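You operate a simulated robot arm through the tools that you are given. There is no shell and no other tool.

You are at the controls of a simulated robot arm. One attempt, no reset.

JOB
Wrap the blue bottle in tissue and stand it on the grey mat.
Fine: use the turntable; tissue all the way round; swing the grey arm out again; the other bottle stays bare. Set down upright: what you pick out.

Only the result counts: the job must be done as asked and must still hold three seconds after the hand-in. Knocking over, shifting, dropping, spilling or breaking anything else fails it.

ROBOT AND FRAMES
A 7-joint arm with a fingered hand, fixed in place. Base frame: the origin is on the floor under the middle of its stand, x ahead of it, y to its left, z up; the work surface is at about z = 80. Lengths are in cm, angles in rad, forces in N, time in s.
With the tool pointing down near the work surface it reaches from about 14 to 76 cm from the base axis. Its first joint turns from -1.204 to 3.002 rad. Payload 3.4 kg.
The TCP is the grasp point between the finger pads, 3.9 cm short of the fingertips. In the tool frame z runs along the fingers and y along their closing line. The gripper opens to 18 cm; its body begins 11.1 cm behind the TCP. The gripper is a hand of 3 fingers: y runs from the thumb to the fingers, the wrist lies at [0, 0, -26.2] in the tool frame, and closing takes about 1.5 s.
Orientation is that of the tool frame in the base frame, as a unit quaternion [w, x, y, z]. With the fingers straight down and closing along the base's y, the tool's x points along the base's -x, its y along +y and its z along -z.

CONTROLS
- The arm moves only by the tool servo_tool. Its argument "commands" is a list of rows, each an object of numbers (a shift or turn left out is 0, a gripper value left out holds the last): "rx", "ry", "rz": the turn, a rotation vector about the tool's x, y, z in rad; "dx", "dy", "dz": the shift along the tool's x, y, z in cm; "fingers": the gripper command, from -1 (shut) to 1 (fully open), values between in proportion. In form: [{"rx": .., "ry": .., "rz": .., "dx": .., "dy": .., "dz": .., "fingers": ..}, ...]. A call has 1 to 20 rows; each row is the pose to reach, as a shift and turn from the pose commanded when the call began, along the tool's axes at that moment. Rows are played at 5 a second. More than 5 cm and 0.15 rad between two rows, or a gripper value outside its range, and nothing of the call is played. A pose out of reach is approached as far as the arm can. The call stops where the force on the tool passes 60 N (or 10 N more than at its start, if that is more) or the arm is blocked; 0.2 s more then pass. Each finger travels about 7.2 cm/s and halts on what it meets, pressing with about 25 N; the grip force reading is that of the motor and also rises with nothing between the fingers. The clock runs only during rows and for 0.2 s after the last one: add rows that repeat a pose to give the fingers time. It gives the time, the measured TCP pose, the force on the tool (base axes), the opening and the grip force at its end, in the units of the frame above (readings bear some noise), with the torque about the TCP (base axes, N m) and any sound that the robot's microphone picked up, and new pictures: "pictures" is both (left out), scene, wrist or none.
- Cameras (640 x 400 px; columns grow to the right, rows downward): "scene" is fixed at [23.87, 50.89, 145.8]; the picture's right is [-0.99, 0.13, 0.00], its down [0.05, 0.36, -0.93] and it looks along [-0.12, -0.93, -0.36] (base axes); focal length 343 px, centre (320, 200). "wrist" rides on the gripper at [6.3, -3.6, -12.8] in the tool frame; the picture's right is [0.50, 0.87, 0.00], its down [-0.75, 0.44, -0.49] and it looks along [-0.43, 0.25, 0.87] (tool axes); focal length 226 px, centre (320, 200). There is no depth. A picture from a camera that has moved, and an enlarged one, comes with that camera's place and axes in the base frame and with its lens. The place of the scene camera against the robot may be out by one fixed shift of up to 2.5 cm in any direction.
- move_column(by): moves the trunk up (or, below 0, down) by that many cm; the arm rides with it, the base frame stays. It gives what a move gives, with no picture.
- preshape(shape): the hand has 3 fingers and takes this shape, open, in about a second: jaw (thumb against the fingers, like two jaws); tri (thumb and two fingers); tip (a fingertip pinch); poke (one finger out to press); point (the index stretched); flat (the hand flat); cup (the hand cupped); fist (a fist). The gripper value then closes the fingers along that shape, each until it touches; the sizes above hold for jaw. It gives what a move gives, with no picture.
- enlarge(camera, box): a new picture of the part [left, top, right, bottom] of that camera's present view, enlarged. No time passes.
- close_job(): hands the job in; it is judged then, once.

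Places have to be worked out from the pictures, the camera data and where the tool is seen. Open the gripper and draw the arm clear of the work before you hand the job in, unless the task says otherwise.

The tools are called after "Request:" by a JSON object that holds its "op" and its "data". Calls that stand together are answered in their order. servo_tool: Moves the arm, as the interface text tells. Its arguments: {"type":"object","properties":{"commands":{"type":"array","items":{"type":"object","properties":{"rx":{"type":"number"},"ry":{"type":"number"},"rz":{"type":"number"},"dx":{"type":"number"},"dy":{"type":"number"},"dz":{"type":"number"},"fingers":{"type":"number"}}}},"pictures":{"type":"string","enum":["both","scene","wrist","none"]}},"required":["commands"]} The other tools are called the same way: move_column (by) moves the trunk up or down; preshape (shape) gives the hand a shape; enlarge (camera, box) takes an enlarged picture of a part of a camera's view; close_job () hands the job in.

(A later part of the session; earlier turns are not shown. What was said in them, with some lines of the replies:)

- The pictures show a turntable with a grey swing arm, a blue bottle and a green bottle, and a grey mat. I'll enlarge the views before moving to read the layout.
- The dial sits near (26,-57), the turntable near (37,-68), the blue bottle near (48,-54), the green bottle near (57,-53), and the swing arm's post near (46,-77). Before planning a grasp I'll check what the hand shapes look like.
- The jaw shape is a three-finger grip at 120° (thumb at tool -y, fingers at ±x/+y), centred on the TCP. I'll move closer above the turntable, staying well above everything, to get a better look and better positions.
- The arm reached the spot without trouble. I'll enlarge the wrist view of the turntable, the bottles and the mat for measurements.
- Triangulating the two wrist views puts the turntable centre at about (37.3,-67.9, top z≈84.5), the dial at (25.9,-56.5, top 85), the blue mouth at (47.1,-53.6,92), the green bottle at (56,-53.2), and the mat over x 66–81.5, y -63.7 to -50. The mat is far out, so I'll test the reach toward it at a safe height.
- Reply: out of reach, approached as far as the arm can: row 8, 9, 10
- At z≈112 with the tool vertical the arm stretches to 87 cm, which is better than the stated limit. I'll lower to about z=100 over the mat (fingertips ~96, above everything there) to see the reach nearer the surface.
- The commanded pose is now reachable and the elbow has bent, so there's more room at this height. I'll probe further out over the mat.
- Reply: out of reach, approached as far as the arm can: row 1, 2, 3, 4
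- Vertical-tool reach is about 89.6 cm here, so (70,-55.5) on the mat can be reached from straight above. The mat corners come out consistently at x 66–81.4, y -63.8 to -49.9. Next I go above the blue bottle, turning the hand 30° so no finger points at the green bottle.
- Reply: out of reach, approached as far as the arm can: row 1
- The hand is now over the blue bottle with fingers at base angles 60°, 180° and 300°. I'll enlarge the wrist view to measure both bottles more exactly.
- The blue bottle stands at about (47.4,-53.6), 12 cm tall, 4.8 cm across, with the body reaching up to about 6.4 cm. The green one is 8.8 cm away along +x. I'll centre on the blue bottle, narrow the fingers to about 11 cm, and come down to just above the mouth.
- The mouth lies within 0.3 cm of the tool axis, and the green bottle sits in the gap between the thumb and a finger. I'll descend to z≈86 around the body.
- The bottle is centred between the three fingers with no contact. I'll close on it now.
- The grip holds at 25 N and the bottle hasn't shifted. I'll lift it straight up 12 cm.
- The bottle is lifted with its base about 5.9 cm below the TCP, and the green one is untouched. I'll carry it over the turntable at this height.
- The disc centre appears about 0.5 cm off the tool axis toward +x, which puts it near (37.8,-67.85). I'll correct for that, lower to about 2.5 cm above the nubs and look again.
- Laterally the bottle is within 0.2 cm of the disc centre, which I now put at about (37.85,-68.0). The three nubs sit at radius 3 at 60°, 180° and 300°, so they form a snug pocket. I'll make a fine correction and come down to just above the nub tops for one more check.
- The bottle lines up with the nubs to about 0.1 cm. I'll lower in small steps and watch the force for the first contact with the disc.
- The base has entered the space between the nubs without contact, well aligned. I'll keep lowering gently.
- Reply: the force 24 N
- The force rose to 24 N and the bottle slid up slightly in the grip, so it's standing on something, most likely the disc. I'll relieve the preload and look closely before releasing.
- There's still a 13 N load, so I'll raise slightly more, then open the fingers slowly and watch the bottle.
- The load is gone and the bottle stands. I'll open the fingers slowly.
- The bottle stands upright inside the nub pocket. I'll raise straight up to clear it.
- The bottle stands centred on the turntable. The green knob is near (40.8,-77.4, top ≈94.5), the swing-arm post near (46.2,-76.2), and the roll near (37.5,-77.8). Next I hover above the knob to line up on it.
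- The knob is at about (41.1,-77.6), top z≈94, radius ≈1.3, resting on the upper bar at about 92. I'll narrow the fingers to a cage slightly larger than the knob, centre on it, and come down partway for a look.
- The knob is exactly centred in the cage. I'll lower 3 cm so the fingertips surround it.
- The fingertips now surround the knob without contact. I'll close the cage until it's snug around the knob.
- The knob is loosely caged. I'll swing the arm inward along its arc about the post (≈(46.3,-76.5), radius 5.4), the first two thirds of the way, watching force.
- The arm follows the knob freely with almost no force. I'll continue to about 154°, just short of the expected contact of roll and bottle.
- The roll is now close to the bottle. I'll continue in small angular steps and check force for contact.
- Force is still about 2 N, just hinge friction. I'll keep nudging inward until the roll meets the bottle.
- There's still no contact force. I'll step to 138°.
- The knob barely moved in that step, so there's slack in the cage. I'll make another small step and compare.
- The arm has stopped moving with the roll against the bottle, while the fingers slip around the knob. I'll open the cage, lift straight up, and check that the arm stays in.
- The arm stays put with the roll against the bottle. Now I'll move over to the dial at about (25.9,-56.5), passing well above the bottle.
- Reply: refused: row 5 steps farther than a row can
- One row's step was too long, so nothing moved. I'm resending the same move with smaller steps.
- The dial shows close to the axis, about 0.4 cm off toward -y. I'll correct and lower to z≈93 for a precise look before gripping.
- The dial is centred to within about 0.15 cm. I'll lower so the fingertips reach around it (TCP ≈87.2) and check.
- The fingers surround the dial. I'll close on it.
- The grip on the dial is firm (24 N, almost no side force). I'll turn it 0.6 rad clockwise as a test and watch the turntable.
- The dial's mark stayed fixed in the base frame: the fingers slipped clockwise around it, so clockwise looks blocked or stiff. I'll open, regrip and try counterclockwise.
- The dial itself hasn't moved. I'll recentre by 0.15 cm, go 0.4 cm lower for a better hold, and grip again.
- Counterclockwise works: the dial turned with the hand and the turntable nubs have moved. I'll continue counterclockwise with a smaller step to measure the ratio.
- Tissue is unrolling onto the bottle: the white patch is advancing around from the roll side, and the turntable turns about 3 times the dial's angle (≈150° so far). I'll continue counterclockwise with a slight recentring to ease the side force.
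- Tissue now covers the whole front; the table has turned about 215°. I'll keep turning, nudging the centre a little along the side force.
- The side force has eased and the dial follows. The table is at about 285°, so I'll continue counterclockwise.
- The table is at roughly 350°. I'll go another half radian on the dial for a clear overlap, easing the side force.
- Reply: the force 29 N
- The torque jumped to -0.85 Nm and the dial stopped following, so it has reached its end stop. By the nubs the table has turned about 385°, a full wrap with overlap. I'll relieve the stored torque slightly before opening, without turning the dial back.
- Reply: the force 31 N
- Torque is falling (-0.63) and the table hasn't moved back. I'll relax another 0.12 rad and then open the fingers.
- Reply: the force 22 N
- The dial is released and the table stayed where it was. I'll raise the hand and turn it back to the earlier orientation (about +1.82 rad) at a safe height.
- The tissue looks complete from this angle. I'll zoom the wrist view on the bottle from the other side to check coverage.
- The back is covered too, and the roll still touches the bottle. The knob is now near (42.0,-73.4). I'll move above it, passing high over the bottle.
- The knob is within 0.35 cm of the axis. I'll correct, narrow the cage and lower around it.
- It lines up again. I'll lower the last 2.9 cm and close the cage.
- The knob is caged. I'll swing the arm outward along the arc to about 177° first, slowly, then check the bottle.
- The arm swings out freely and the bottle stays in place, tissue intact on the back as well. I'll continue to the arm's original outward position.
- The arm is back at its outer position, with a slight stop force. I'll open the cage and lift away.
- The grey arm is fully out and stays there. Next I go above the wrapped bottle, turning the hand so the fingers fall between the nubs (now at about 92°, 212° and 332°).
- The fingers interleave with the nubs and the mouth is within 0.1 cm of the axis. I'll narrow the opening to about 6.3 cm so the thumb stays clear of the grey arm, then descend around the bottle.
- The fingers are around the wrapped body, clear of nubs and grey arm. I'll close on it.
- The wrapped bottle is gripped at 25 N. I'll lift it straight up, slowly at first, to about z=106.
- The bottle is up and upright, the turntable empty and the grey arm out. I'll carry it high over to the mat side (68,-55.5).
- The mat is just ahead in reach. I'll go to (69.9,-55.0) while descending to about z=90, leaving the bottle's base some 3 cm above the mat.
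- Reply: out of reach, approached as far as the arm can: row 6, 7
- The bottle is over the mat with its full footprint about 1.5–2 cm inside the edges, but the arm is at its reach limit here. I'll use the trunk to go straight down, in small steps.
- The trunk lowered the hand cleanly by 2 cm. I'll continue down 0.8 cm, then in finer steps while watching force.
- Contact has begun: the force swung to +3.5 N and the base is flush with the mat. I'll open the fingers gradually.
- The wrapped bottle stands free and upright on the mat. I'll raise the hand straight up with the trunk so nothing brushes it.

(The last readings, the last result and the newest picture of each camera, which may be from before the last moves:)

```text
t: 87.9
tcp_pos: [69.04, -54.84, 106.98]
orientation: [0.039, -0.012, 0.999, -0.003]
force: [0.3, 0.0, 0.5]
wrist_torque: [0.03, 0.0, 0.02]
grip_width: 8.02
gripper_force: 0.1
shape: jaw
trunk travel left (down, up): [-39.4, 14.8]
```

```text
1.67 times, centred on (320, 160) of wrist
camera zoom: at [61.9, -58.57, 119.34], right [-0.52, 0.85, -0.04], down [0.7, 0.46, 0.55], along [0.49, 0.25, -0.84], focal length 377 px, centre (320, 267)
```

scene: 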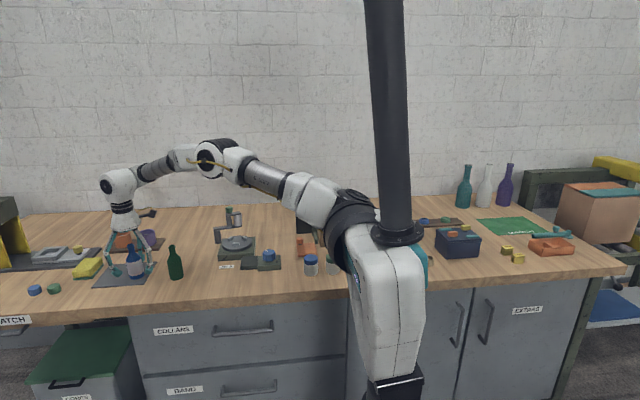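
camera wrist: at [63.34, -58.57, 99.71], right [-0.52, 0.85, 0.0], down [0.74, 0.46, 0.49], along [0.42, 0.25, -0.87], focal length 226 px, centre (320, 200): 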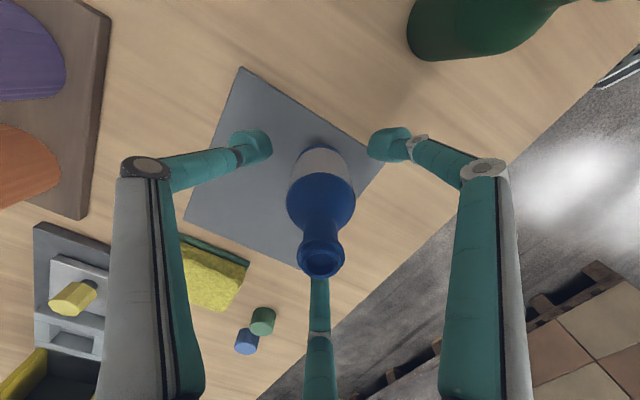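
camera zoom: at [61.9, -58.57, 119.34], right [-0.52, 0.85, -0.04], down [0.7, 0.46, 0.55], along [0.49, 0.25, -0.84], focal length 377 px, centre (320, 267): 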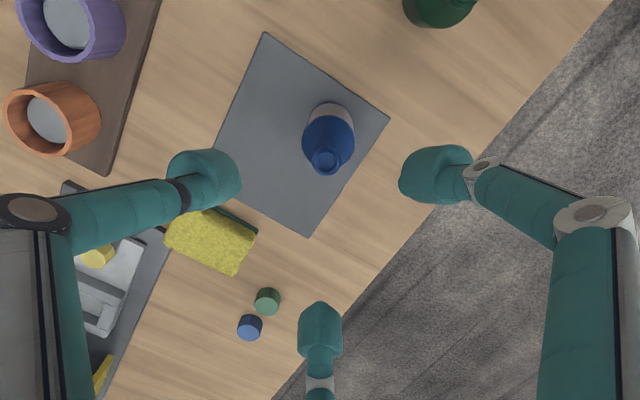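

The bottle stands upright and fully on the mat, with the green one bare and untouched. I'll draw the hand back and up, well clear of everything, before a final check.

Request:
{"op": "servo_tool", "data": {"commands": [{"dz": -3}, {"dx": 4, "dy": 1, "dz": -5}, {"dx": 8, "dy": 2, "dz": -6}, {"dx": 12, "dy": 3, "dz": -6}, {"dx": 16, "dy": 4, "dz": -6}, {"dx": 20, "dy": 5, "dz": -6}, {"dx": 24, "dy": 6, "dz": -6}, {"dx": 28, "dy": 7, "dz": -6}, {"dx": 28, "dy": 7, "dz": -6, "fingers": 0.3}, {"dx": 28, "dy": 7, "dz": -6, "fingers": 0.3}]}}

Request:
{"op": "enlarge", "data": {"camera": "scene", "box": [85, 190, 305, 310]}}

Request:
{"op": "enlarge", "data": {"camera": "scene", "box": [105, 225, 195, 295]}}

Request:
{"op": "enlarge", "data": {"camera": "scene", "box": [205, 190, 295, 275]}}

```text
t: 90.1
tcp_pos: [40.46, -48.58, 110.78]
orientation: [0.041, -0.012, 0.999, -0.003]
force: [-0.8, 0.5, 0.2]
wrist_torque: [-0.01, -0.01, -0.01]
grip_width: 11.67
gripper_force: 0.0
shape: jaw
trunk travel left (down, up): [-39.4, 14.8]
camera wrist: at [33.12, -52.21, 123.15], right [-0.52, 0.85, -0.05], down [0.7, 0.46, 0.55], along [0.49, 0.25, -0.84], focal length 226 px, centre (320, 200)
```

scene: 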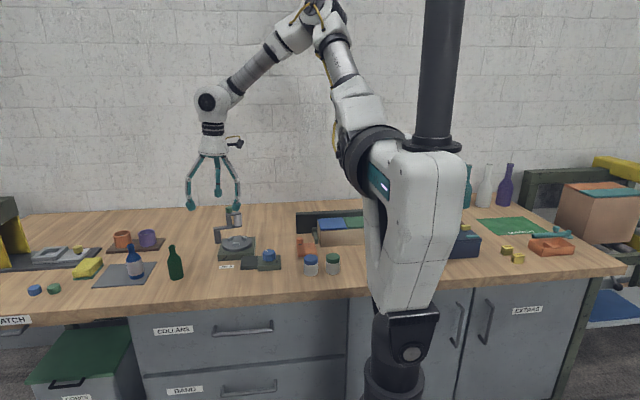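
wrist: 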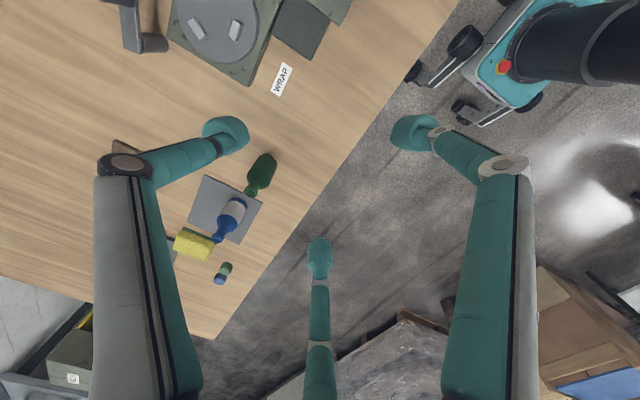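

```text
2.91 times, centred on (195, 250) of scene
camera zoom: at [23.87, 50.89, 145.8], right [-0.99, 0.13, 0.0], down [0.05, 0.36, -0.93], along [-0.12, -0.93, -0.36], focal length 999 px, centre (684, 54)
```

zoom: 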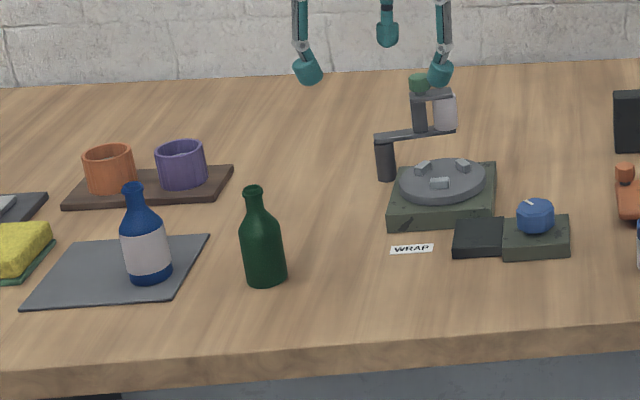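

```text
5.71 times, centred on (150, 260) of scene
camera zoom: at [23.87, 50.89, 145.8], right [-0.99, 0.13, 0.0], down [0.05, 0.36, -0.93], along [-0.12, -0.93, -0.36], focal length 1962 px, centre (1291, -143)
```

zoom: 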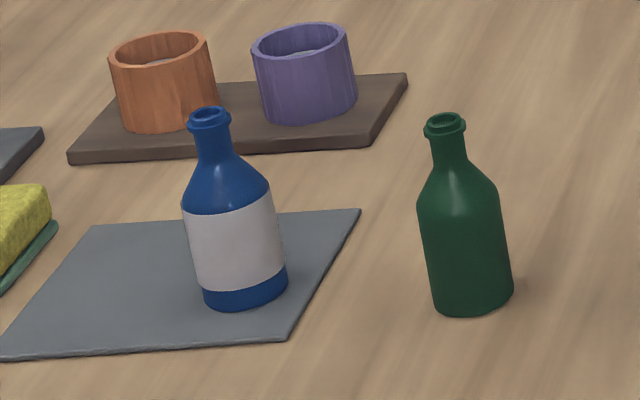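

```text
4.71 times, centred on (250, 232) of scene
camera zoom: at [23.87, 50.89, 145.8], right [-0.99, 0.13, 0.0], down [0.05, 0.36, -0.93], along [-0.12, -0.93, -0.36], focal length 1616 px, centre (649, 47)
```

zoom: 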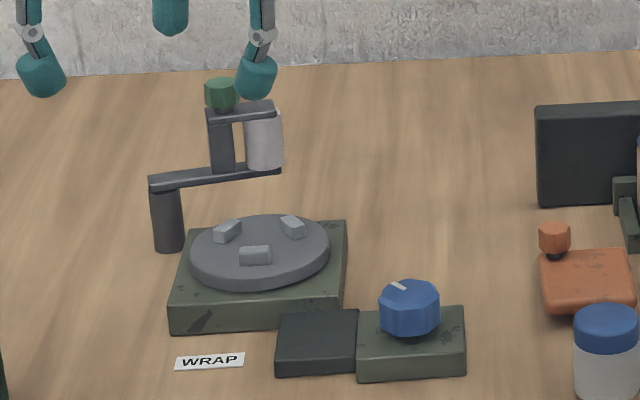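

The bottle stands on the mat as upright as the green one beside it, the grey arm is out, and everything else is in place. One last wrist zoom will check the tissue from the other side.

Request:
{"op": "enlarge", "data": {"camera": "wrist", "box": [170, 140, 290, 260]}}

```text
3.33 times, centred on (230, 200) of wrist
camera zoom: at [33.12, -52.21, 123.15], right [-0.52, 0.85, -0.05], down [0.7, 0.46, 0.55], along [0.49, 0.25, -0.84], focal length 754 px, centre (620, 200)
```

zoom: 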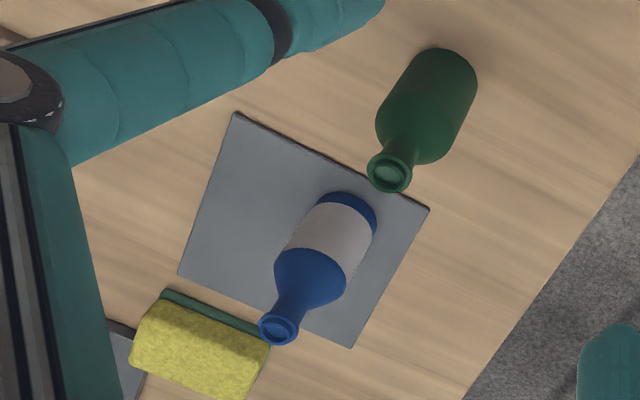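

The tissue also covers this side. The bottle stands fully on the mat, the hand is open and clear, and the grey arm is out, so I'm handing the job in.

Request:
{"op": "close_job", "data": {}}

```text
The job is handed in.
```

The blue bottle is wrapped in tissue all the way round and standing upright on the grey mat. The job is handed in; I haven't seen the verdict.

- **Wrapping:** I stood the bottle on the turntable and swung the grey arm in until the roll touched it. I then turned the dial anticlockwise until it stopped, about 385° of table turn by my reading of the pictures. That gives a full wrap with a little overlap, and every side I could see is covered.
- **Placement:** The bottle stands about 1.5 cm or more inside the nearest mat edges. It looked as upright as the green bottle beside it after I let go and backed off.
- **Everything else:** The grey arm is back at its outer position, and the green bottle is bare and unmoved. I saw nothing else knocked or shifted. The dial is still at its far stop, since turning it back might have unwound the tissue.
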